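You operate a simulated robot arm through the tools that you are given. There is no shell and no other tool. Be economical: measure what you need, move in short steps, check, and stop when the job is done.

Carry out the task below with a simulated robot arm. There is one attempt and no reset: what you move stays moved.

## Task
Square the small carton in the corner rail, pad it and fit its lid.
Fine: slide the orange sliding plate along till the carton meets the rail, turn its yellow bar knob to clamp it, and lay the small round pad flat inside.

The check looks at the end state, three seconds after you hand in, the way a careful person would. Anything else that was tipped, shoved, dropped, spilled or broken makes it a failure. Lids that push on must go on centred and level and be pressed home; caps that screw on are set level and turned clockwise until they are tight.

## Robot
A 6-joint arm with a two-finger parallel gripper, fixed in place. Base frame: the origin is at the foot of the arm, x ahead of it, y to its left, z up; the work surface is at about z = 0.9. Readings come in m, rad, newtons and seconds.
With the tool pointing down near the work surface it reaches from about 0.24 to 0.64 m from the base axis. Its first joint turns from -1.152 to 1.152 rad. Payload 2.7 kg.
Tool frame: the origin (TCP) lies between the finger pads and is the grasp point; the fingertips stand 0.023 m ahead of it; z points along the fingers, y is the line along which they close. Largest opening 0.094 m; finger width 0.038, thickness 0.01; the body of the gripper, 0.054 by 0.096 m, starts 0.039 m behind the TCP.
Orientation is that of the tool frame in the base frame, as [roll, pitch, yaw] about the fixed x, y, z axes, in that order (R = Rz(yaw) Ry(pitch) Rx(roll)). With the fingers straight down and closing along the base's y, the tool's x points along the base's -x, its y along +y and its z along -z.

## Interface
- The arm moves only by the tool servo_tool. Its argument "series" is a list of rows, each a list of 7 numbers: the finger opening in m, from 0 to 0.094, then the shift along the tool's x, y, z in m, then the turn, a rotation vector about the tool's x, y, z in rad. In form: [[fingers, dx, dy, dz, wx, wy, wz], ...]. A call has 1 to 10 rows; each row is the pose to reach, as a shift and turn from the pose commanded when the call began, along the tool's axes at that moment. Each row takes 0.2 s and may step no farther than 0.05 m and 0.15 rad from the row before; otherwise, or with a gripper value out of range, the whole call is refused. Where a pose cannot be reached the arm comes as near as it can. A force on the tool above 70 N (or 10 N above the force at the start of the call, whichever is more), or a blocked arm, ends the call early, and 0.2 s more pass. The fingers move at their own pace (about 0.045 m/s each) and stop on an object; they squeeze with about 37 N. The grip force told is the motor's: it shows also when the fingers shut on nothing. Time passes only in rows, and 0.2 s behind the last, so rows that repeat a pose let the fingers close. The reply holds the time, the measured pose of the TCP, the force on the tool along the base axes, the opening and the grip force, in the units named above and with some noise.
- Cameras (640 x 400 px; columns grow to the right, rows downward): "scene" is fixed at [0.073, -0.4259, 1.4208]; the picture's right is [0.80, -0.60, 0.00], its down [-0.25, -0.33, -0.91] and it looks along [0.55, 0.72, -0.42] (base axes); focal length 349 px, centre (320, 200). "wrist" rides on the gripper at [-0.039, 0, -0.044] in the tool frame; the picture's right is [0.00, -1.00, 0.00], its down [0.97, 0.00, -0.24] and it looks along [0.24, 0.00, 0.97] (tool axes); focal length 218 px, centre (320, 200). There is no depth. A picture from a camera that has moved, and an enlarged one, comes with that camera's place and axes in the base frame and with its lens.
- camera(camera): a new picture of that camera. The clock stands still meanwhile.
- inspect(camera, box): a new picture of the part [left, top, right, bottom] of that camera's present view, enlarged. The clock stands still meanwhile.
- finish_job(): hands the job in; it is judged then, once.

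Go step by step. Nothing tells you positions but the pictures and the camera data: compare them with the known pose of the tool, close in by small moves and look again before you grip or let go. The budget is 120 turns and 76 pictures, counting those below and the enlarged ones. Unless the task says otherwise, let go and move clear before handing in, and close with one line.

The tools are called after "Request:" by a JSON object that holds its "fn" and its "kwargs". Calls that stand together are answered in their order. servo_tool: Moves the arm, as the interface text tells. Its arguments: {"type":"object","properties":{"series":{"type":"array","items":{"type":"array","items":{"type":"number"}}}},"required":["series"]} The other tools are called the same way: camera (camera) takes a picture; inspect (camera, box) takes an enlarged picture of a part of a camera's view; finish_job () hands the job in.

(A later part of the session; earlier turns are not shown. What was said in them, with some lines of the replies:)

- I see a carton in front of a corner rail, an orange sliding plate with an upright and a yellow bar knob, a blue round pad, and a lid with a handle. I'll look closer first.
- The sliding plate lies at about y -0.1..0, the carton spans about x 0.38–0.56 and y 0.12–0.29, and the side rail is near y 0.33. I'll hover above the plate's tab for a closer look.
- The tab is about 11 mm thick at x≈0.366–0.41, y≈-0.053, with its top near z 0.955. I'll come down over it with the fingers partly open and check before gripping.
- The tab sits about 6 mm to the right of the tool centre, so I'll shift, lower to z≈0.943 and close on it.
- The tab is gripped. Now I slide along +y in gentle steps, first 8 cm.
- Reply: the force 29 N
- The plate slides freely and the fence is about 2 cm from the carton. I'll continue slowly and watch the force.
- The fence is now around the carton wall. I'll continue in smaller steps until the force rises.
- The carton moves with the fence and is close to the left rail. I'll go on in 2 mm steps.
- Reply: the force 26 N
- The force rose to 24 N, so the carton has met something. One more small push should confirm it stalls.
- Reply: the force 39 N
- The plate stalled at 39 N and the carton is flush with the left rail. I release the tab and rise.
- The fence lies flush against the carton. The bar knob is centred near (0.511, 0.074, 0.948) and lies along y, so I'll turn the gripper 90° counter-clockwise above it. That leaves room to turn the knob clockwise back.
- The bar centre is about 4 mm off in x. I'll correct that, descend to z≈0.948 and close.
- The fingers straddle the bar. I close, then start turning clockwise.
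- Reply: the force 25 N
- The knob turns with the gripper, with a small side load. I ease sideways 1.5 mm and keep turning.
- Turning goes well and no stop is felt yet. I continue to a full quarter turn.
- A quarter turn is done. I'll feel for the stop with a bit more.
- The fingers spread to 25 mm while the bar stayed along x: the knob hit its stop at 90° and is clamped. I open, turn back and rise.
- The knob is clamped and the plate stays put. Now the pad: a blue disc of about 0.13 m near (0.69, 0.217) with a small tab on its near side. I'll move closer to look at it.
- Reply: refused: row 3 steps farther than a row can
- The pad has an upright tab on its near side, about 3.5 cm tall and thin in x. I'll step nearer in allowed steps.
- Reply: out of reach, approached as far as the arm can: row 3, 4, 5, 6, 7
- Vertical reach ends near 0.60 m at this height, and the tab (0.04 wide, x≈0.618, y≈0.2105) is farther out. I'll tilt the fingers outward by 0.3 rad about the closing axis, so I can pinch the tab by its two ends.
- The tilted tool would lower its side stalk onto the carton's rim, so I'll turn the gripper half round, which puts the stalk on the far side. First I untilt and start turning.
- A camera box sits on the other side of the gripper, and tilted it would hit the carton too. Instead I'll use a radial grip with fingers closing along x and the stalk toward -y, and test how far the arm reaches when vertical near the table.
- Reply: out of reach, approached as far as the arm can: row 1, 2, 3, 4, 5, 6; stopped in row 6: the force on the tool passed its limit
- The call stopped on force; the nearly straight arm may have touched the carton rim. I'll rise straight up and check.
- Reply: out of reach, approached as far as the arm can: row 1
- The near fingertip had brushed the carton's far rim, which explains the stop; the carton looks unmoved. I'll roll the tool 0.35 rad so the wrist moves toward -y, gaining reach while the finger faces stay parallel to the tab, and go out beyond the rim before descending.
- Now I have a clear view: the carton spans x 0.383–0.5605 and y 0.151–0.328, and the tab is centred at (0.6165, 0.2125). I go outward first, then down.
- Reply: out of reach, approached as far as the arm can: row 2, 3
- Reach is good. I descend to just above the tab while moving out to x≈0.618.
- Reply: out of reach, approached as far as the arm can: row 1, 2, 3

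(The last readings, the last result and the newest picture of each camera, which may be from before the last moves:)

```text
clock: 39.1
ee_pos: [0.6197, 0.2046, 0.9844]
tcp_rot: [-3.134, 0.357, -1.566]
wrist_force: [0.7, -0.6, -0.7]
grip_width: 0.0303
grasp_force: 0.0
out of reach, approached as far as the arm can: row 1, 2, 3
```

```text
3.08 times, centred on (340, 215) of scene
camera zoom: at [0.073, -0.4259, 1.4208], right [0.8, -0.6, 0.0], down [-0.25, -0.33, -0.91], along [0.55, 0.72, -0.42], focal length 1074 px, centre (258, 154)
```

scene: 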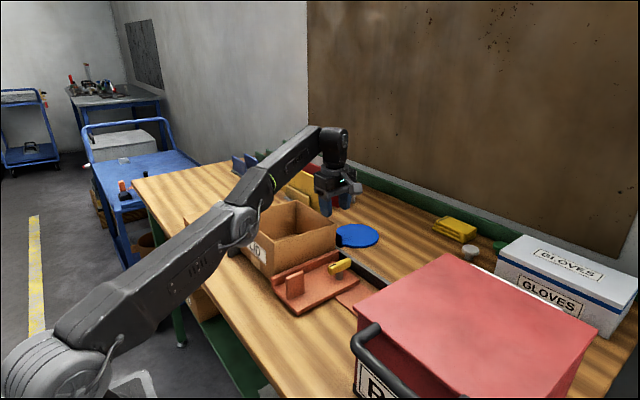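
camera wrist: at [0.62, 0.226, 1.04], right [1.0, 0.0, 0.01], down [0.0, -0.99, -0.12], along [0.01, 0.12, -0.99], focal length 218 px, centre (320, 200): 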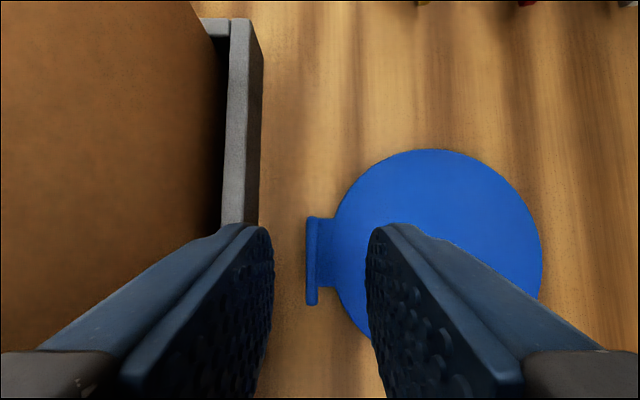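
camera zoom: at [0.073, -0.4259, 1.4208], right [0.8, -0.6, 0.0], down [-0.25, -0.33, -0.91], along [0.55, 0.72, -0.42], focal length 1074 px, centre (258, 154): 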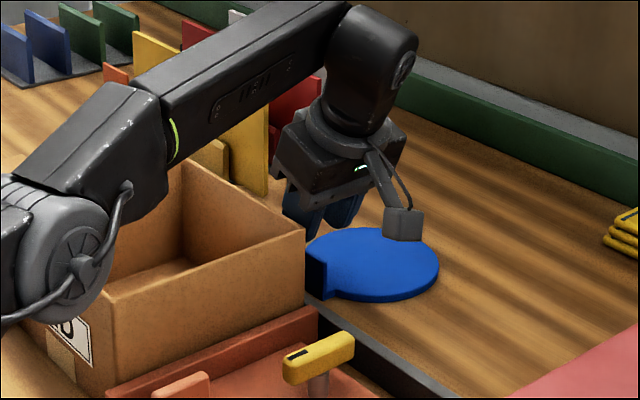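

The tab lies between the fingers and the elbow should hardly drop further. I lower the last 4 cm, then close.

Request:
{"fn": "servo_tool", "kwargs": {"series": [[0.03, 0.005, 0.002, 0.013, 0, 0, 0], [0.03, 0.01, 0.002, 0.026, 0, 0, 0], [0.03, 0.0148, 0.002, 0.0393, 0, 0, 0], [0.03, 0.0148, 0.002, 0.0393, 0, 0, 0]]}}

Request:
{"fn": "camera", "kwargs": {"camera": "wrist"}}

Request:
{"fn": "inspect", "kwargs": {"camera": "scene", "box": [200, 150, 420, 300]}}

```text
clock: 40.1
ee_pos: [0.6196, 0.2054, 0.9423]
tcp_rot: [-3.137, 0.358, -1.568]
wrist_force: [-0.2, 1.1, -0.7]
grip_width: 0.0304
grasp_force: 0.1
```

```text
35 pictures are left
camera wrist: at [0.6198, 0.2265, 0.9984], right [1.0, 0.0, 0.0], down [0.0, -0.99, -0.11], along [0.0, 0.11, -0.99], focal length 218 px, centre (320, 200)
```

wrist: 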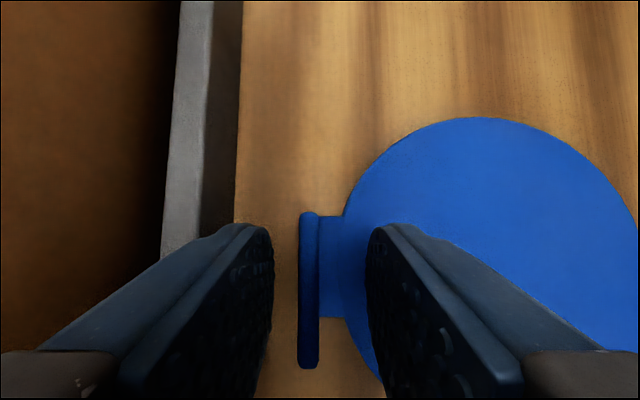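

```text
2.67 times, centred on (310, 225) of scene
camera zoom: at [0.073, -0.4259, 1.4208], right [0.8, -0.6, 0.0], down [-0.25, -0.33, -0.91], along [0.55, 0.72, -0.42], focal length 930 px, centre (347, 133)
```

zoom: 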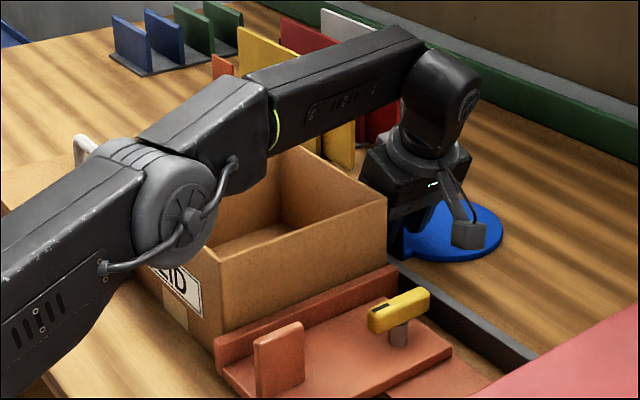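

The fingers bracket the tab. Closing.

Request:
{"fn": "servo_tool", "kwargs": {"series": [[0.0, 0, 0.001, 0, 0, 0, 0], [0.0, 0, 0.001, 0, 0, 0, 0], [0.0, 0, 0.001, 0, 0, 0, 0], [0.0, 0, 0.001, 0, 0, 0, 0]]}}

```text
clock: 41.1
ee_pos: [0.6174, 0.2049, 0.9436]
tcp_rot: [-3.135, 0.358, -1.569]
wrist_force: [-0.2, -0.5, 0.7]
grip_width: 0.0041
grasp_force: 37.5
```

The tab is held at 4 mm width. I lift 3 cm, then carry the pad toward -y, clear of the carton.

Request:
{"fn": "servo_tool", "kwargs": {"series": [[0.0, -0.0035, 0.001, -0.0094, 0, 0, 0], [0.0, -0.0106, 0.001, -0.0281, 0, 0, 0], [0.0, -0.0106, 0.001, -0.0281, 0, 0, 0]]}}

Request:
{"fn": "inspect", "kwargs": {"camera": "scene", "box": [200, 150, 420, 300]}}

```text
clock: 41.9
ee_pos: [0.6171, 0.2061, 0.9737]
tcp_rot: [-3.137, 0.357, -1.569]
wrist_force: [-0.1, 0.7, 0.4]
grip_width: 0.0041
grasp_force: 37.2
```

```text
2.67 times, centred on (310, 225) of scene
camera zoom: at [0.073, -0.4259, 1.4208], right [0.8, -0.6, 0.0], down [-0.25, -0.33, -0.91], along [0.55, 0.72, -0.42], focal length 930 px, centre (347, 133)
```

zoom: 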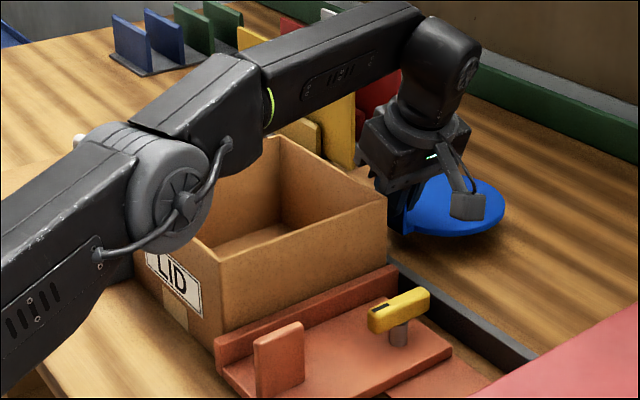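

The pad lifts level and is held rigidly. I carry it sideways over open table, then up.

Request:
{"fn": "servo_tool", "kwargs": {"series": [[0.0, 0.028, 0, -0.0105, 0, 0, 0], [0.0, 0.061, 0, -0.023, 0, 0, 0], [0.0, 0.094, 0, -0.0355, 0, 0, 0], [0.0, 0.1217, 0, -0.0458, 0, 0, 0], [0.0, 0.112, 0.005, -0.0738, 0, 0, 0], [0.0, 0.098, 0.015, -0.112, 0, 0, 0], [0.0, 0.084, 0.03, -0.149, 0, 0, 0], [0.0, 0.067, 0.05, -0.186, 0, 0, 0], [0.0, 0.067, 0.08, -0.192, 0, 0, 0], [0.0, 0.067, 0.08, -0.192, 0, 0, 0]]}}

Request:
{"fn": "camera", "kwargs": {"camera": "scene"}}

```text
clock: 44.1
ee_pos: [0.5369, 0.0745, 1.1299]
tcp_rot: [-3.134, 0.357, -1.571]
wrist_force: [-0.5, -0.2, -1.7]
grip_width: 0.0044
grasp_force: 37.1
```

```text
32 pictures are left
```

scene: 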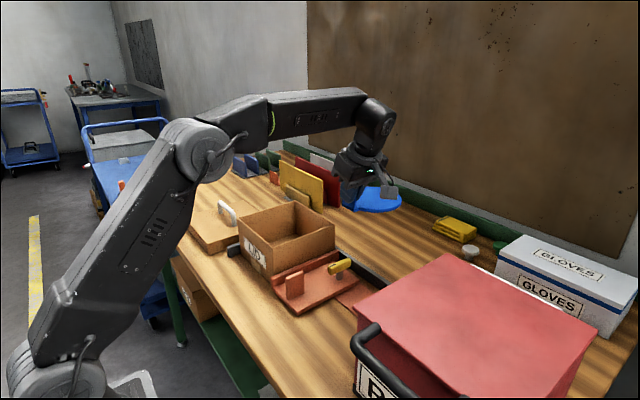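

The pad is level and clear. Next I move over the carton and pitch the pad so its far edge leads down.

Request:
{"fn": "servo_tool", "kwargs": {"series": [[0.0, -0.03, 0.022, 0.0113, 0, 0, 0], [0.0, -0.06, 0.044, 0.0226, 0, 0, 0], [0.0, -0.09, 0.066, 0.0339, 0, 0, 0], [0.0, -0.12, 0.088, 0.0452, -0.07, 0, 0.026], [0.0, -0.15, 0.109, 0.0565, -0.14, 0, 0.053], [0.0, -0.15, 0.109, 0.0565, -0.21, 0, 0.079], [0.0, -0.15, 0.109, 0.0565, -0.281, 0, 0.105], [0.0, -0.15, 0.109, 0.0565, -0.281, 0, 0.105]]}}

Request:
{"fn": "inspect", "kwargs": {"camera": "scene", "box": [200, 130, 420, 290]}}

Request:
{"fn": "camera", "kwargs": {"camera": "wrist"}}

```text
clock: 45.9
ee_pos: [0.4265, 0.2364, 1.1275]
tcp_rot: [2.828, 0.341, -1.679]
wrist_force: [-0.5, -0.2, -0.3]
grip_width: 0.0043
grasp_force: 37.2
```

```text
2.50 times, centred on (310, 210) of scene
camera zoom: at [0.073, -0.4259, 1.4208], right [0.8, -0.6, 0.0], down [-0.25, -0.33, -0.91], along [0.55, 0.72, -0.42], focal length 872 px, centre (345, 175)
```

zoom: 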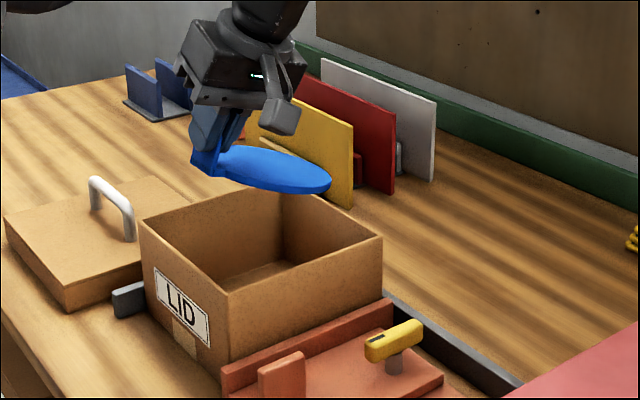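

```text
30 pictures are left
camera wrist: at [0.4438, 0.2575, 1.1813], right [0.96, 0.0, -0.29], down [-0.03, -0.99, -0.11], along [-0.29, 0.11, -0.95], focal length 218 px, centre (320, 200)
```

wrist: 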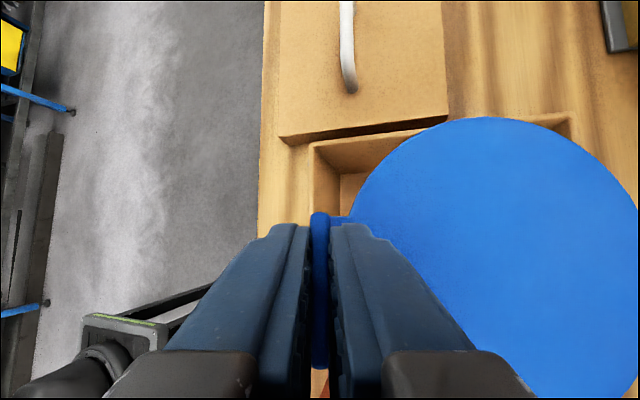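

The pad is centred over the opening (y 0.18–0.30, far edge x≈0.546). I lower it toward the floor, far edge first.

Request:
{"fn": "servo_tool", "kwargs": {"series": [[0.0, 0.0101, -0.0089, 0.0268, 0, 0, 0], [0.0, 0.0202, -0.0177, 0.0536, 0, 0, 0], [0.0, 0.0302, -0.0266, 0.0805, 0, 0, 0], [0.0, 0.0403, -0.0355, 0.1073, 0, 0, 0], [0.0, 0.0403, -0.0355, 0.1073, 0, 0, 0]]}}

Request:
{"fn": "inspect", "kwargs": {"camera": "scene", "box": [200, 150, 400, 300]}}

Request:
{"fn": "camera", "kwargs": {"camera": "wrist"}}

```text
clock: 47.1
ee_pos: [0.4283, 0.2362, 1.008]
tcp_rot: [2.827, 0.341, -1.679]
wrist_force: [0.3, 0.6, -0.6]
grip_width: 0.0041
grasp_force: 37.4
```

```text
2.67 times, centred on (300, 225) of scene
camera zoom: at [0.073, -0.4259, 1.4208], right [0.8, -0.6, 0.0], down [-0.25, -0.33, -0.91], along [0.55, 0.72, -0.42], focal length 930 px, centre (373, 133)
```

zoom: 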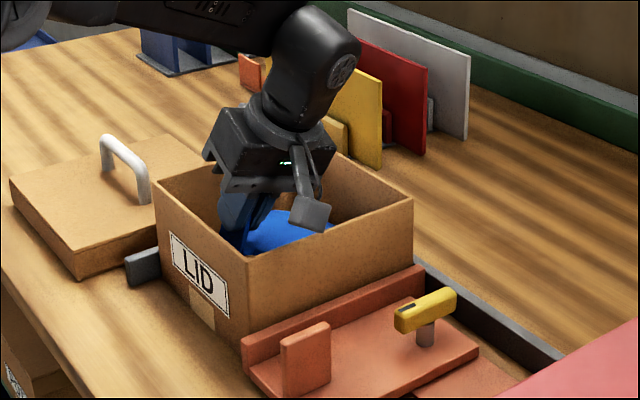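

```text
28 pictures are left
camera wrist: at [0.4443, 0.2569, 1.0611], right [0.96, 0.0, -0.29], down [-0.03, -0.99, -0.11], along [-0.29, 0.11, -0.95], focal length 218 px, centre (320, 200)
```

wrist: 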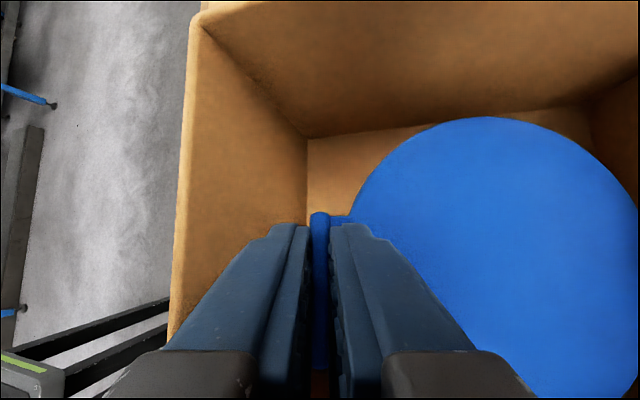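

All clear. I lower another 1.8 cm in small steps, watching for contact.

Request:
{"fn": "servo_tool", "kwargs": {"series": [[0.0, 0.002, -0.0018, 0.0054, 0, 0, 0], [0.0, 0.004, -0.0035, 0.0107, 0, 0, 0], [0.0, 0.005, -0.0044, 0.0134, 0, 0, 0], [0.0, 0.006, -0.0053, 0.0161, 0, 0, 0]]}}

Request:
{"fn": "inspect", "kwargs": {"camera": "scene", "box": [240, 190, 340, 270]}}

```text
clock: 48.1
ee_pos: [0.4279, 0.2364, 0.9896]
tcp_rot: [2.828, 0.343, -1.678]
wrist_force: [-0.2, -0.2, 0.0]
grip_width: 0.0041
grasp_force: 37.2
```

```text
5.00 times, centred on (290, 230) of scene
camera zoom: at [0.073, -0.4259, 1.4208], right [0.8, -0.6, 0.0], down [-0.25, -0.33, -0.91], along [0.55, 0.72, -0.42], focal length 1744 px, centre (470, 50)
```

zoom: 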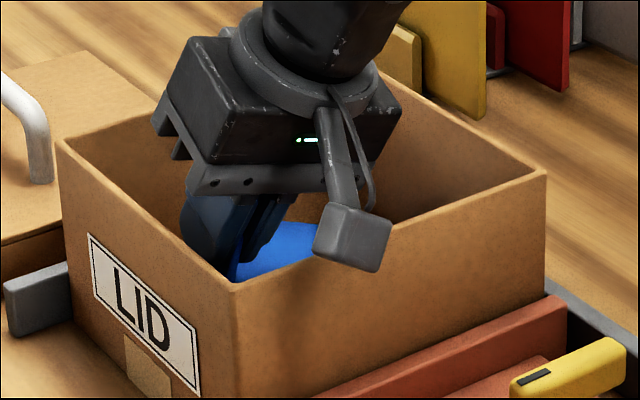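

No contact yet and the stalk hangs outside the wall. I lower a little more in 2 mm steps.

Request:
{"fn": "servo_tool", "kwargs": {"series": [[0.0, 0.0007, -0.0006, 0.0018, 0, 0, 0], [0.0, 0.0013, -0.0012, 0.0036, 0, 0, 0], [0.0, 0.002, -0.0018, 0.0054, 0, 0, 0], [0.0, 0.0027, -0.0024, 0.0072, 0, 0, 0]]}}

Request:
{"fn": "camera", "kwargs": {"camera": "wrist"}}

```text
clock: 49.1
ee_pos: [0.4292, 0.2352, 0.9831]
tcp_rot: [2.827, 0.341, -1.677]
wrist_force: [-2.4, 0.0, 4.0]
grip_width: 0.0043
grasp_force: 37.0
```

```text
26 pictures are left
camera wrist: at [0.4448, 0.2572, 1.0357], right [0.96, 0.0, -0.29], down [-0.03, -0.99, -0.11], along [-0.29, 0.12, -0.95], focal length 218 px, centre (320, 200)
```

wrist: 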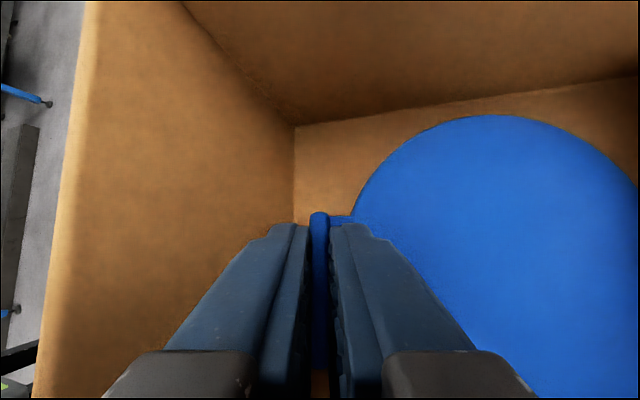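

The far edge has touched the floor (4 N). I open slightly so the tab side settles, then rise straight up.

Request:
{"fn": "servo_tool", "kwargs": {"series": [[0.02, 0, 0, 0, 0, 0, 0], [0.02, 0, 0, 0, 0, 0, 0], [0.02, 0, 0, 0, 0, 0, 0], [0.02, -0.0101, 0.0089, -0.0268, 0, 0, 0], [0.02, -0.0235, 0.0207, -0.0626, 0, 0, 0], [0.02, -0.037, 0.0325, -0.0983, 0, 0, 0], [0.02, -0.05, 0.044, -0.134, 0, 0, 0], [0.02, -0.05, 0.044, -0.134, 0.1, 0, -0.035], [0.02, -0.05, 0.044, -0.134, 0.2, 0, -0.07], [0.02, -0.05, 0.044, -0.134, 0.281, 0, -0.105]]}}

Request:
{"fn": "camera", "kwargs": {"camera": "wrist"}}

Request:
{"fn": "inspect", "kwargs": {"camera": "scene", "box": [180, 170, 400, 310]}}

```text
clock: 51.3
ee_pos: [0.4283, 0.2356, 1.1315]
tcp_rot: [-3.137, 0.357, -1.566]
wrist_force: [0.0, 0.2, 0.7]
grip_width: 0.0198
grasp_force: 0.0
```

```text
25 pictures are left
camera wrist: at [0.4284, 0.2575, 1.1872], right [1.0, 0.0, 0.01], down [0.0, -0.99, -0.11], along [0.01, 0.11, -0.99], focal length 218 px, centre (320, 200)
```

wrist: 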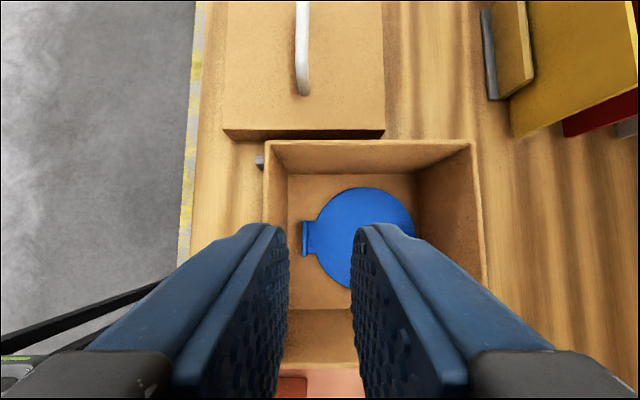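

```text
2.86 times, centred on (290, 240) of scene
camera zoom: at [0.073, -0.4259, 1.4208], right [0.8, -0.6, 0.0], down [-0.25, -0.33, -0.91], along [0.55, 0.72, -0.42], focal length 997 px, centre (406, 86)
```

zoom: 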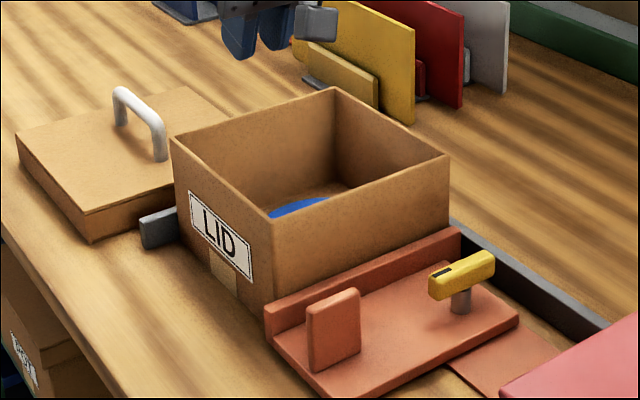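

The pad lies flat in the carton. Now the lid: it's centred around (0.41, 0.466), with its handle running along y. I go over for a closer look.

Request:
{"fn": "servo_tool", "kwargs": {"series": [[0.06, -0.045, 0.003, 0.016, 0, 0, 0], [0.06, -0.09, 0.008, 0.033, 0, 0, 0], [0.06, -0.135, 0.013, 0.05, 0, 0, 0], [0.06, -0.16, 0.017, 0.06, 0, 0, 0], [0.06, -0.16, 0.017, 0.06, 0, 0, 0]]}}

Request:
{"fn": "camera", "kwargs": {"camera": "wrist"}}

Request:
{"fn": "camera", "kwargs": {"camera": "scene"}}

```text
clock: 52.5
ee_pos: [0.4125, 0.4055, 1.1335]
tcp_rot: [-3.137, 0.358, -1.568]
wrist_force: [-0.6, -0.2, 0.5]
grip_width: 0.0599
grasp_force: 0.0
```

```text
23 pictures are left
camera wrist: at [0.4116, 0.4267, 1.1876], right [1.0, 0.0, 0.01], down [0.0, -0.99, -0.11], along [0.0, 0.11, -0.99], focal length 218 px, centre (320, 200)
```

wrist: 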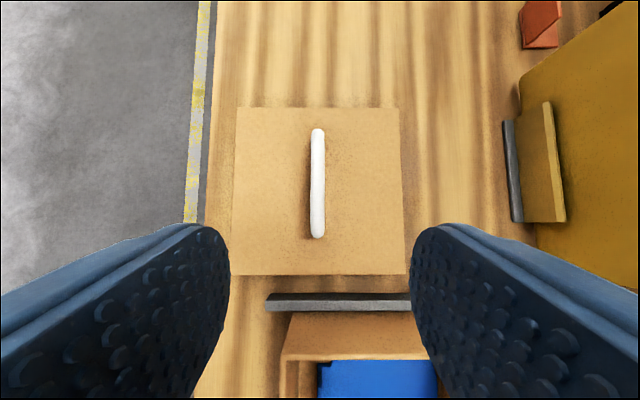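

```text
22 pictures are left
```

scene: 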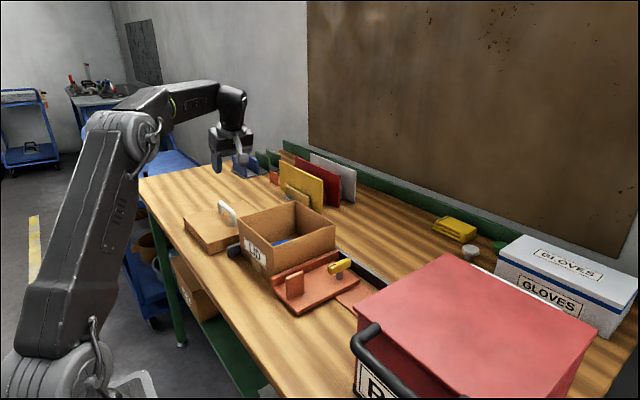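

The lid is square (about 0.195 m), centred near (0.409, 0.469), with its top near z 0.938; the handle bar runs along y at z≈0.975. I straighten the tool while descending over the handle.

Request:
{"fn": "servo_tool", "kwargs": {"series": [[0.05, -0.0055, 0.001, 0.03, 0, 0.12, 0], [0.05, -0.011, 0.002, 0.059, 0, 0.24, 0], [0.05, -0.0166, 0.003, 0.089, 0, 0.357, 0], [0.05, -0.0221, 0.0035, 0.1189, 0, 0.357, 0], [0.05, -0.0221, 0.0035, 0.1189, 0, 0.357, 0]]}}

Request:
{"fn": "camera", "kwargs": {"camera": "wrist"}}

Request:
{"fn": "inspect", "kwargs": {"camera": "scene", "box": [150, 120, 310, 270]}}

```text
clock: 53.7
ee_pos: [0.4067, 0.4668, 1.0284]
tcp_rot: [-3.137, -0.002, -1.572]
wrist_force: [0.1, 0.5, -0.7]
grip_width: 0.0501
grasp_force: 0.0
```

```text
21 pictures are left
camera wrist: at [0.407, 0.5063, 1.0726], right [1.0, 0.0, 0.01], down [0.0, -0.97, 0.24], along [0.01, -0.24, -0.97], focal length 218 px, centre (320, 200)
```

wrist: 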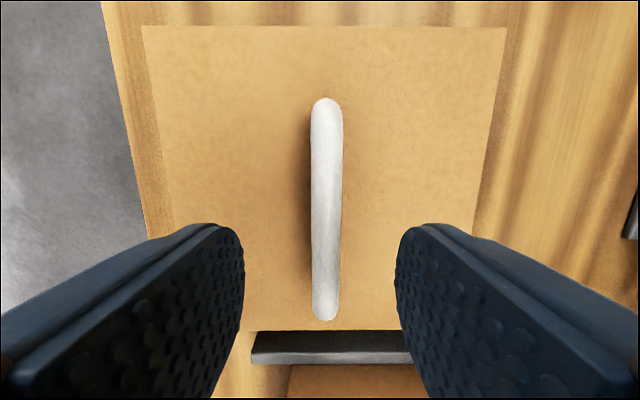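

```text
2.67 times, centred on (230, 195) of scene
camera zoom: at [0.073, -0.4259, 1.4208], right [0.8, -0.6, 0.0], down [-0.25, -0.33, -0.91], along [0.55, 0.72, -0.42], focal length 930 px, centre (560, 213)
```

zoom: 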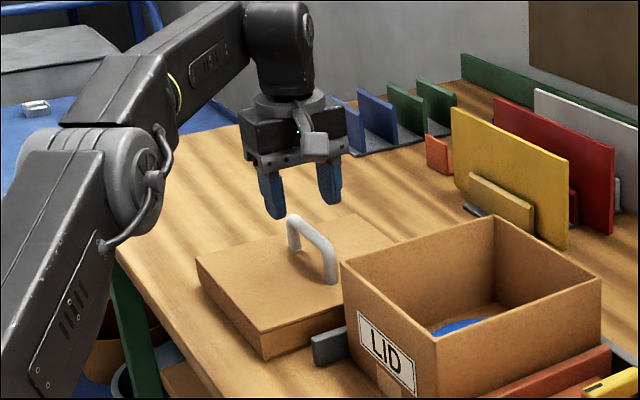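

The handle centre is at (0.411, 0.471). I lower onto it and grip.

Request:
{"fn": "servo_tool", "kwargs": {"series": [[0.05, -0.0042, -0.0043, 0.02, 0, 0, 0], [0.05, -0.0042, -0.0043, 0.04, 0, 0, 0], [0.05, -0.0042, -0.0043, 0.057, 0, 0, 0], [0.0, -0.0042, -0.0043, 0.057, 0, 0, 0], [0.0, -0.0042, -0.0043, 0.057, 0, 0, 0], [0.0, -0.0042, -0.0043, 0.057, 0, 0, 0], [0.0, -0.0042, -0.0043, 0.057, 0, 0, 0]]}}

Request:
{"fn": "inspect", "kwargs": {"camera": "scene", "box": [150, 150, 310, 270]}}

```text
clock: 55.3
ee_pos: [0.4121, 0.4711, 0.9708]
tcp_rot: [-3.137, 0.001, -1.57]
wrist_force: [0.3, -0.5, -0.7]
grip_width: 0.0127
grasp_force: 36.9
```

```text
3.33 times, centred on (230, 210) of scene
camera zoom: at [0.073, -0.4259, 1.4208], right [0.8, -0.6, 0.0], down [-0.25, -0.33, -0.91], along [0.55, 0.72, -0.42], focal length 1163 px, centre (620, 167)
```

zoom: 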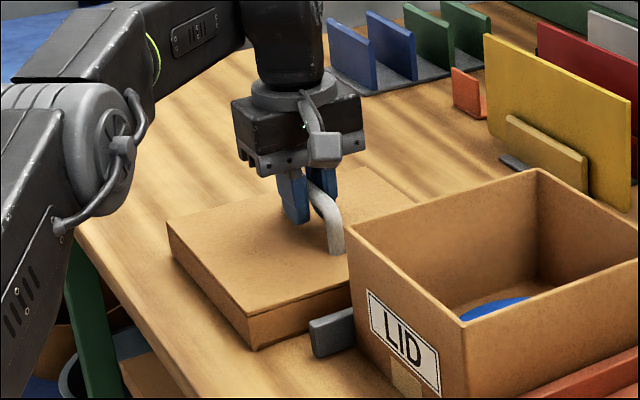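

The handle is gripped (12.7 mm). I lift the lid, pulling back slightly to stay within reach.

Request:
{"fn": "servo_tool", "kwargs": {"series": [[0.0, 0, 0, -0.02, 0, 0, 0], [0.0, 0, 0, -0.045, 0, 0, 0], [0.0, 0.003, 0.01, -0.075, 0, 0, 0], [0.0, 0.01, 0.025, -0.11, 0, 0, 0], [0.0, 0.015, 0.04, -0.145, 0, 0, 0], [0.0, 0.015, 0.04, -0.15, 0, 0, 0], [0.0, 0.015, 0.04, -0.15, 0, 0, 0]]}}

Request:
{"fn": "camera", "kwargs": {"camera": "scene"}}

Request:
{"fn": "camera", "kwargs": {"camera": "wrist"}}

```text
clock: 56.9
ee_pos: [0.3717, 0.4568, 1.1215]
tcp_rot: [-3.136, 0.001, -1.57]
wrist_force: [0.1, 0.0, -1.4]
grip_width: 0.0128
grasp_force: 36.9
```

```text
18 pictures are left
```

scene: 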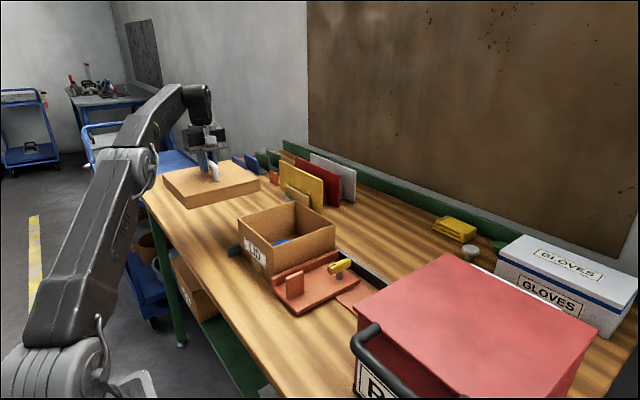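

```text
17 pictures are left
camera wrist: at [0.3711, 0.4966, 1.1661], right [1.0, 0.0, 0.0], down [0.0, -0.97, 0.24], along [0.0, -0.24, -0.97], focal length 218 px, centre (320, 200)
```

wrist: 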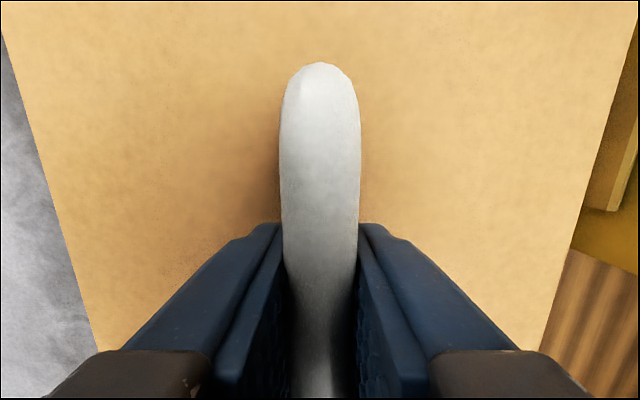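

The lid hangs level and centred in the grip. I carry it over the carton centre at (0.4715, 0.2395).

Request:
{"fn": "servo_tool", "kwargs": {"series": [[0.0, 0.0363, -0.0166, -0.005, -0.0055, 0, 0], [0.0, 0.0725, -0.0333, -0.005, -0.0055, 0, 0], [0.0, 0.1088, -0.05, -0.005, -0.0055, 0, 0], [0.0, 0.145, -0.0666, -0.005, -0.0055, 0, 0], [0.0, 0.1811, -0.0832, -0.005, -0.0055, 0, 0], [0.0, 0.2173, -0.0998, 0, -0.0055, 0, 0], [0.0, 0.2173, -0.0998, 0, -0.0055, 0, 0], [0.0, 0.2173, -0.0998, 0, -0.0055, 0, 0]]}}

Request:
{"fn": "inspect", "kwargs": {"camera": "scene", "box": [210, 160, 370, 290]}}

Request:
{"fn": "camera", "kwargs": {"camera": "wrist"}}

```text
clock: 58.7
ee_pos: [0.4734, 0.2411, 1.121]
tcp_rot: [-3.141, -0.001, -1.571]
wrist_force: [0.4, -1.2, -1.4]
grip_width: 0.0127
grasp_force: 36.9
```

```text
3.08 times, centred on (290, 225) of scene
camera zoom: at [0.073, -0.4259, 1.4208], right [0.8, -0.6, 0.0], down [-0.25, -0.33, -0.91], along [0.55, 0.72, -0.42], focal length 1074 px, centre (412, 123)
```

zoom: 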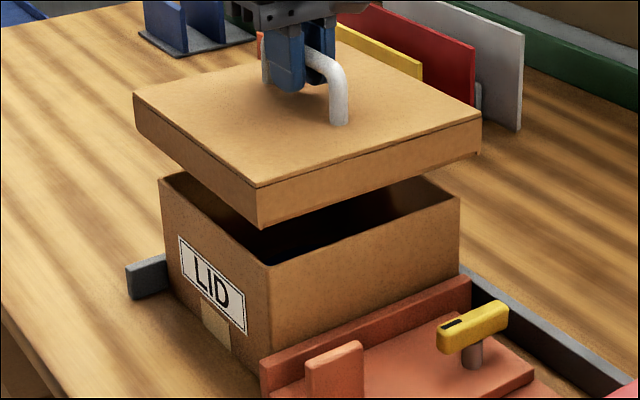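

```text
15 pictures are left
camera wrist: at [0.4728, 0.2795, 1.1649], right [1.0, 0.0, 0.0], down [0.0, -0.97, 0.24], along [0.0, -0.24, -0.97], focal length 218 px, centre (320, 200)
```

wrist: 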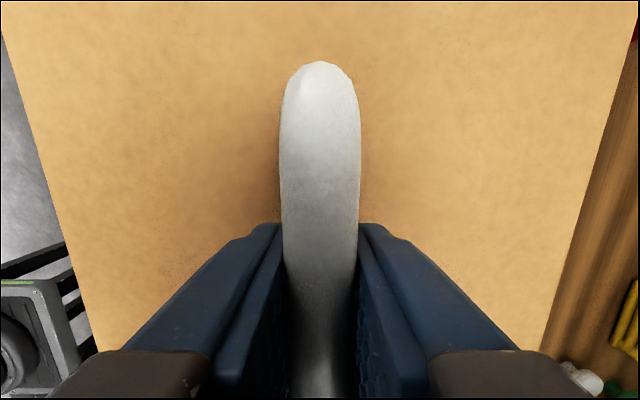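

Alignment looks good to within about 2 mm. I nudge slightly and lower until the lid's skirt is just at the rim.

Request:
{"fn": "servo_tool", "kwargs": {"series": [[0.0, 0.0015, 0.001, 0.01, 0, 0, 0], [0.0, 0.0015, 0.001, 0.02, 0, 0, 0], [0.0, 0.0015, 0.001, 0.03, 0, 0, 0], [0.0, 0.0015, 0.001, 0.03, 0, 0, 0]]}}

Request:
{"fn": "inspect", "kwargs": {"camera": "scene", "box": [220, 180, 350, 280]}}

```text
clock: 59.7
ee_pos: [0.4715, 0.2371, 1.0918]
tcp_rot: [3.141, 0.0, -1.573]
wrist_force: [0.7, 1.1, -0.7]
grip_width: 0.0128
grasp_force: 36.8
```

```text
4.00 times, centred on (285, 230) of scene
camera zoom: at [0.073, -0.4259, 1.4208], right [0.8, -0.6, 0.0], down [-0.25, -0.33, -0.91], along [0.55, 0.72, -0.42], focal length 1396 px, centre (460, 80)
```

zoom: 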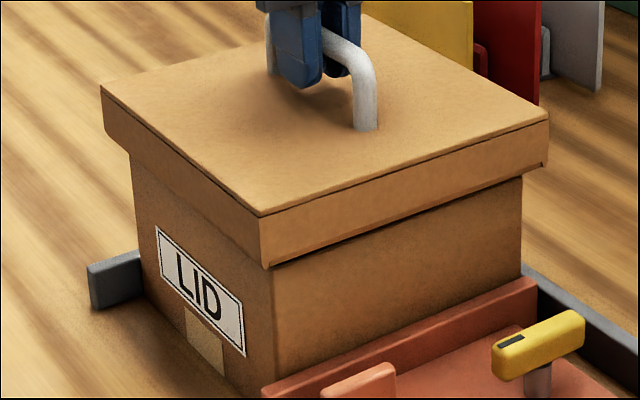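

The overhang is even on both visible sides. I lower slowly onto the carton, watching the force.

Request:
{"fn": "servo_tool", "kwargs": {"series": [[0.0, 0, -0.0005, 0.005, 0, 0, 0], [0.0, 0, -0.0005, 0.01, 0, 0, 0], [0.0, 0, -0.0005, 0.015, 0, 0, 0], [0.0, 0, -0.0005, 0.02, 0, 0, 0]]}}

Request:
{"fn": "inspect", "kwargs": {"camera": "scene", "box": [220, 180, 350, 280]}}

```text
clock: 60.7
ee_pos: [0.4713, 0.2397, 1.0705]
tcp_rot: [3.139, -0.001, -1.57]
wrist_force: [-0.3, -0.3, -0.6]
grip_width: 0.0129
grasp_force: 37.2
```

```text
4.00 times, centred on (285, 230) of scene
camera zoom: at [0.073, -0.4259, 1.4208], right [0.8, -0.6, 0.0], down [-0.25, -0.33, -0.91], along [0.55, 0.72, -0.42], focal length 1396 px, centre (460, 80)
```

zoom: 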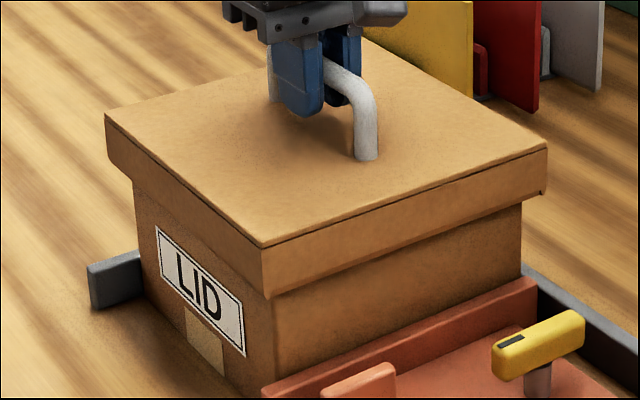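

The skirt has slipped over the rim with no contact force. I keep lowering to seat it.

Request:
{"fn": "servo_tool", "kwargs": {"series": [[0.0, 0, 0, 0.005, 0, 0, 0], [0.0, 0, 0, 0.01, 0, 0, 0], [0.0, 0, 0, 0.014, 0, 0, 0], [0.0, 0, 0, 0.018, 0, 0, 0], [0.0, 0, 0, 0.022, 0, 0, 0]]}}

Request:
{"fn": "inspect", "kwargs": {"camera": "scene", "box": [220, 180, 350, 280]}}

```text
clock: 61.9
ee_pos: [0.471, 0.2393, 1.0497]
tcp_rot: [-3.141, 0.001, -1.57]
wrist_force: [-0.4, -0.8, -0.3]
grip_width: 0.0126
grasp_force: 36.9
```

```text
4.00 times, centred on (285, 230) of scene
camera zoom: at [0.073, -0.4259, 1.4208], right [0.8, -0.6, 0.0], down [-0.25, -0.33, -0.91], along [0.55, 0.72, -0.42], focal length 1396 px, centre (460, 80)
```

zoom: 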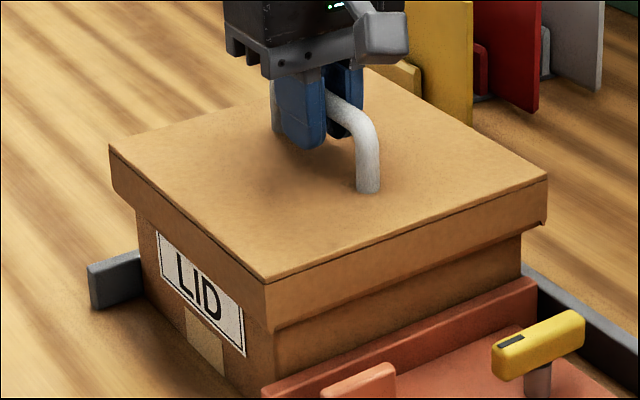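

Still no contact. I continue in 2 mm steps until it bottoms, then press.

Request:
{"fn": "servo_tool", "kwargs": {"series": [[0.0, 0, 0, 0.002, 0, 0, 0], [0.0, 0, 0, 0.004, 0, 0, 0], [0.0, 0, 0, 0.006, 0, 0, 0], [0.0, 0, 0, 0.008, 0, 0, 0], [0.0, 0, 0, 0.01, 0, 0, 0]]}}

```text
clock: 63.1
ee_pos: [0.4741, 0.2391, 1.0456]
tcp_rot: [-3.133, 0.006, -1.57]
wrist_force: [-9.5, -3.7, 41.1]
grip_width: 0.0129
grasp_force: 36.8
```

It bottoms at z≈1.046 with 41 N. I press a little more to make sure it's home.

Request:
{"fn": "servo_tool", "kwargs": {"series": [[0.0, 0.0, 0.002, 0.002, 0, 0, 0], [0.0, 0.0, 0.002, 0.004, 0, 0, 0], [0.0, 0.0, 0.002, 0.004, 0, 0, 0]]}}

Request:
{"fn": "inspect", "kwargs": {"camera": "scene", "box": [220, 180, 350, 280]}}

```text
clock: 63.9
ee_pos: [0.4712, 0.2412, 1.0399]
tcp_rot: [-3.131, 0.009, -1.572]
wrist_force: [6.9, -0.5, 33.6]
grip_width: 0.013
grasp_force: 37.2
```

```text
4.00 times, centred on (285, 230) of scene
camera zoom: at [0.0727, -0.4262, 1.4207], right [0.8, -0.6, 0.0], down [-0.25, -0.33, -0.91], along [0.55, 0.72, -0.42], focal length 1396 px, centre (460, 80)
```

zoom: 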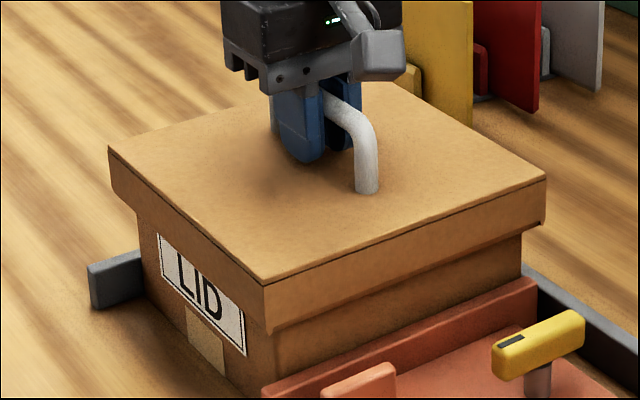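

The lid is flush and the fingertips now press on its top. I relax, open, rise, and will then press the handle top with closed fingers to confirm.

Request:
{"fn": "servo_tool", "kwargs": {"series": [[0.0, 0, 0, -0.004, 0, 0, 0], [0.04, 0, 0, -0.006, 0, 0, 0], [0.04, 0, 0, -0.006, 0, 0, 0], [0.04, 0, 0, -0.006, 0, 0, 0], [0.04, 0, 0, -0.04, 0, 0, 0], [0.04, 0, 0, -0.075, 0, 0, 0], [0.0, 0, 0, -0.075, 0, 0, 0], [0.0, 0, 0, -0.075, 0, 0, 0], [0.0, 0, 0, -0.075, 0, 0, 0]]}}

Request:
{"fn": "camera", "kwargs": {"camera": "wrist"}}

Request:
{"fn": "inspect", "kwargs": {"camera": "scene", "box": [220, 180, 350, 280]}}

```text
clock: 65.9
ee_pos: [0.47, 0.2387, 1.1106]
tcp_rot: [3.14, 0.0, -1.571]
wrist_force: [0.2, -0.5, -0.8]
grip_width: 0.0
grasp_force: 33.4
```

```text
10 pictures are left
camera wrist: at [0.4707, 0.2783, 1.1542], right [1.0, 0.0, 0.0], down [0.0, -0.97, 0.24], along [0.0, -0.24, -0.97], focal length 218 px, centre (320, 200)
```

wrist: 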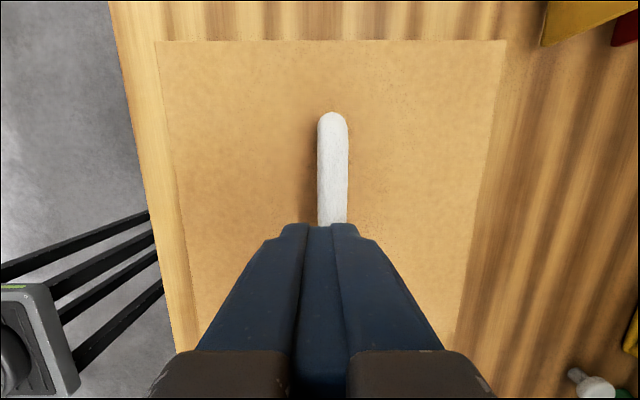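

```text
4.00 times, centred on (285, 230) of scene
camera zoom: at [0.073, -0.4259, 1.4208], right [0.8, -0.6, 0.0], down [-0.25, -0.33, -0.91], along [0.55, 0.72, -0.42], focal length 1396 px, centre (460, 80)
```

zoom: 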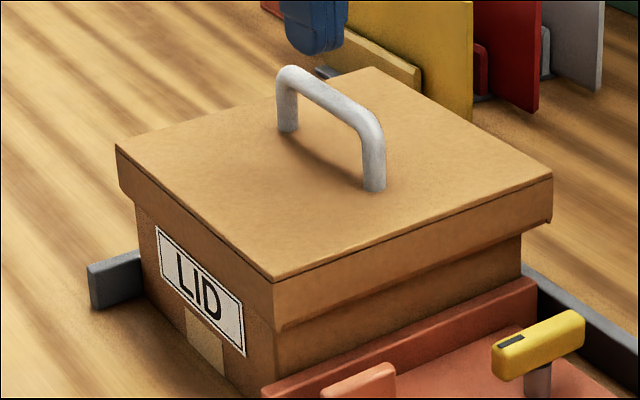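

The lid shifted about 4–5 mm in +x as the fingers opened against its top. I'll regrip the handle, recentre it, and release higher this time.

Request:
{"fn": "servo_tool", "kwargs": {"series": [[0.04, 0, -0.006, 0, 0, 0, 0], [0.04, 0, -0.006, 0, 0, 0, 0], [0.04, 0, -0.006, 0.03, 0, 0, 0], [0.04, 0, -0.006, 0.058, 0, 0, 0], [0.0, 0, -0.006, 0.058, 0, 0, 0], [0.0, 0, -0.006, 0.058, 0, 0, 0], [0.0, 0, -0.006, 0.058, 0, 0, 0]]}}

Request:
{"fn": "servo_tool", "kwargs": {"series": [[0.0, 0, 0, -0.004, 0, 0, 0], [0.0, 0, 0.0025, -0.004, 0, 0, 0], [0.0, 0, 0.0045, -0.004, 0, 0, 0], [0.0, 0, 0.0045, -0.004, 0, 0, 0]]}}

Request:
{"fn": "inspect", "kwargs": {"camera": "scene", "box": [220, 180, 350, 280]}}

```text
clock: 67.5
ee_pos: [0.478, 0.2403, 1.0525]
tcp_rot: [3.14, 0.001, -1.57]
wrist_force: [0.6, 0.6, -0.2]
grip_width: 0.0127
grasp_force: 36.8
```

```text
clock: 68.5
ee_pos: [0.4717, 0.2395, 1.0565]
tcp_rot: [-3.141, 0.001, -1.573]
wrist_force: [0.0, 0.2, -1.2]
grip_width: 0.0128
grasp_force: 37.3
```

```text
4.00 times, centred on (285, 230) of scene
camera zoom: at [0.073, -0.4259, 1.4208], right [0.8, -0.6, 0.0], down [-0.25, -0.33, -0.91], along [0.55, 0.72, -0.42], focal length 1396 px, centre (460, 80)
```

zoom: 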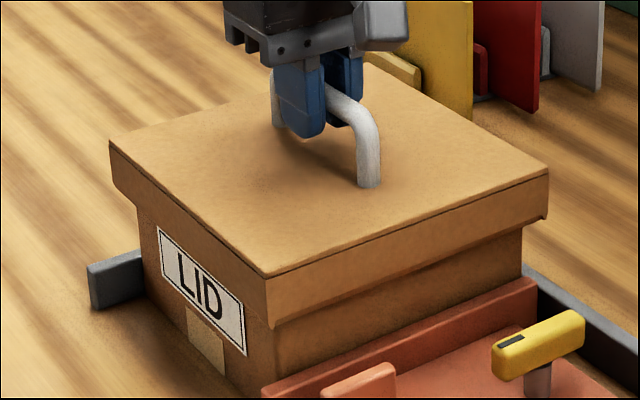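

Centred again. I lower about 5 mm to contact and read the force before letting go.

Request:
{"fn": "servo_tool", "kwargs": {"series": [[0.0, 0, 0, 0.002, 0, 0, 0], [0.0, 0, 0, 0.004, 0, 0, 0], [0.0, 0, 0, 0.0055, 0, 0, 0]]}}

```text
clock: 69.3
ee_pos: [0.4715, 0.2382, 1.0527]
tcp_rot: [-3.14, 0.001, -1.569]
wrist_force: [-1.4, -0.3, 8.0]
grip_width: 0.0126
grasp_force: 36.9
```

The lid is resting on the rim with 8 N. I release with no downward overdrive, rise, close the fingers and check.

Request:
{"fn": "servo_tool", "kwargs": {"series": [[0.0, 0, 0, -0.001, 0, 0, 0], [0.035, 0, 0, -0.001, 0, 0, 0], [0.035, 0, 0, -0.001, 0, 0, 0], [0.035, 0, 0, -0.001, 0, 0, 0], [0.035, 0, 0, -0.025, 0, 0, 0], [0.035, 0, 0, -0.05, 0, 0, 0], [0.0, 0, 0, -0.05, 0, 0, 0], [0.0, 0, 0, -0.05, 0, 0, 0], [0.0, 0, 0, -0.05, 0, 0, 0]]}}

Request:
{"fn": "inspect", "kwargs": {"camera": "scene", "box": [220, 180, 350, 280]}}

```text
clock: 71.3
ee_pos: [0.4707, 0.239, 1.1009]
tcp_rot: [3.141, 0.0, -1.571]
wrist_force: [0.6, -0.5, 0.5]
grip_width: 0.0
grasp_force: 37.1
```

```text
4.00 times, centred on (285, 230) of scene
camera zoom: at [0.073, -0.4259, 1.4208], right [0.8, -0.6, 0.0], down [-0.25, -0.33, -0.91], along [0.55, 0.72, -0.42], focal length 1396 px, centre (460, 80)
```

zoom: 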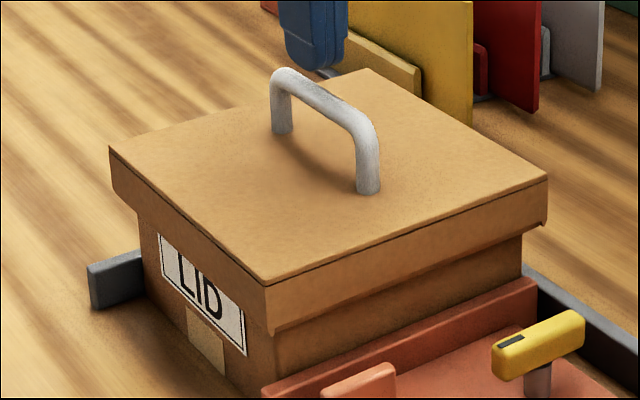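

The lid stayed centred this time. I press down on the handle's top with the closed fingers.

Request:
{"fn": "servo_tool", "kwargs": {"series": [[0.0, 0, 0, 0.01, 0, 0, 0], [0.0, 0, 0, 0.016, 0, 0, 0], [0.0, 0, 0, 0.02, 0, 0, 0], [0.0, 0, 0, 0.023, 0, 0, 0], [0.0, 0, 0, 0.026, 0, 0, 0], [0.0, 0, 0, 0.028, 0, 0, 0]]}}

```text
clock: 72.7
ee_pos: [0.4695, 0.2398, 1.0845]
tcp_rot: [-3.125, 0.008, -1.569]
wrist_force: [-20.4, -9.1, 63.2]
grip_width: 0.0
grasp_force: 37.1
```

It took 63 N with the lid not yielding, so it is home. I rise clear and check the whole scene.

Request:
{"fn": "servo_tool", "kwargs": {"series": [[0.0, 0, 0, -0.012, 0, 0, 0], [0.0, 0, 0, -0.04, 0, 0, 0], [0.0, 0, 0, -0.08, 0, 0, 0], [0.0, 0, 0, -0.12, 0, 0, 0], [0.0, 0, 0, -0.12, 0, 0, 0]]}}

Request:
{"fn": "inspect", "kwargs": {"camera": "scene", "box": [220, 180, 350, 280]}}

Request:
{"fn": "camera", "kwargs": {"camera": "wrist"}}

Request:
{"fn": "camera", "kwargs": {"camera": "scene"}}

```text
clock: 73.9
ee_pos: [0.4716, 0.2412, 1.1926]
tcp_rot: [3.14, 0.0, -1.571]
wrist_force: [-0.3, 0.1, 0.0]
grip_width: 0.0
grasp_force: 36.6
```

```text
4.00 times, centred on (285, 230) of scene
camera zoom: at [0.073, -0.4259, 1.4208], right [0.8, -0.6, 0.0], down [-0.25, -0.33, -0.91], along [0.55, 0.72, -0.42], focal length 1396 px, centre (460, 80)
```

zoom: 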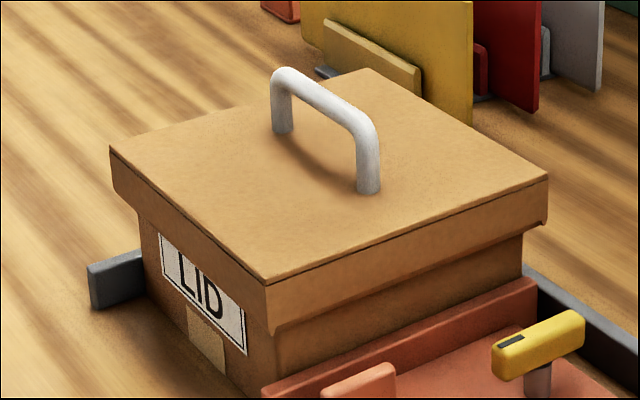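

```text
5 pictures are left
camera wrist: at [0.4722, 0.2803, 1.2363], right [1.0, 0.0, 0.0], down [0.0, -0.97, 0.24], along [0.0, -0.24, -0.97], focal length 218 px, centre (320, 200)
```

wrist: 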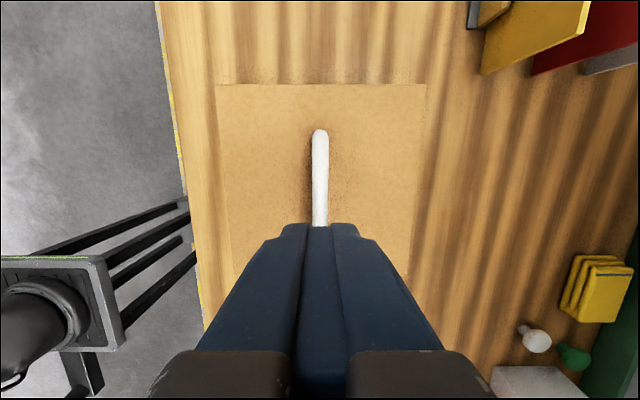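

```text
4 pictures are left
```

scene: 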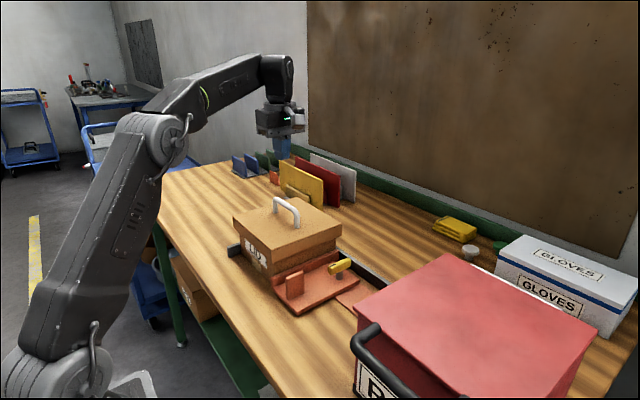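

The lid is centred and level, the carton is clamped against the rail, and nothing else looks moved. The gripper is clear, so I hand in.

Request:
{"fn": "finish_job", "kwargs": {}}

```text
The job is handed in.
```

The carton is squared against the corner rail and clamped, with the knob turned clockwise a quarter turn to its stop. The pad lies flat inside, and the lid is centred and pressed home.
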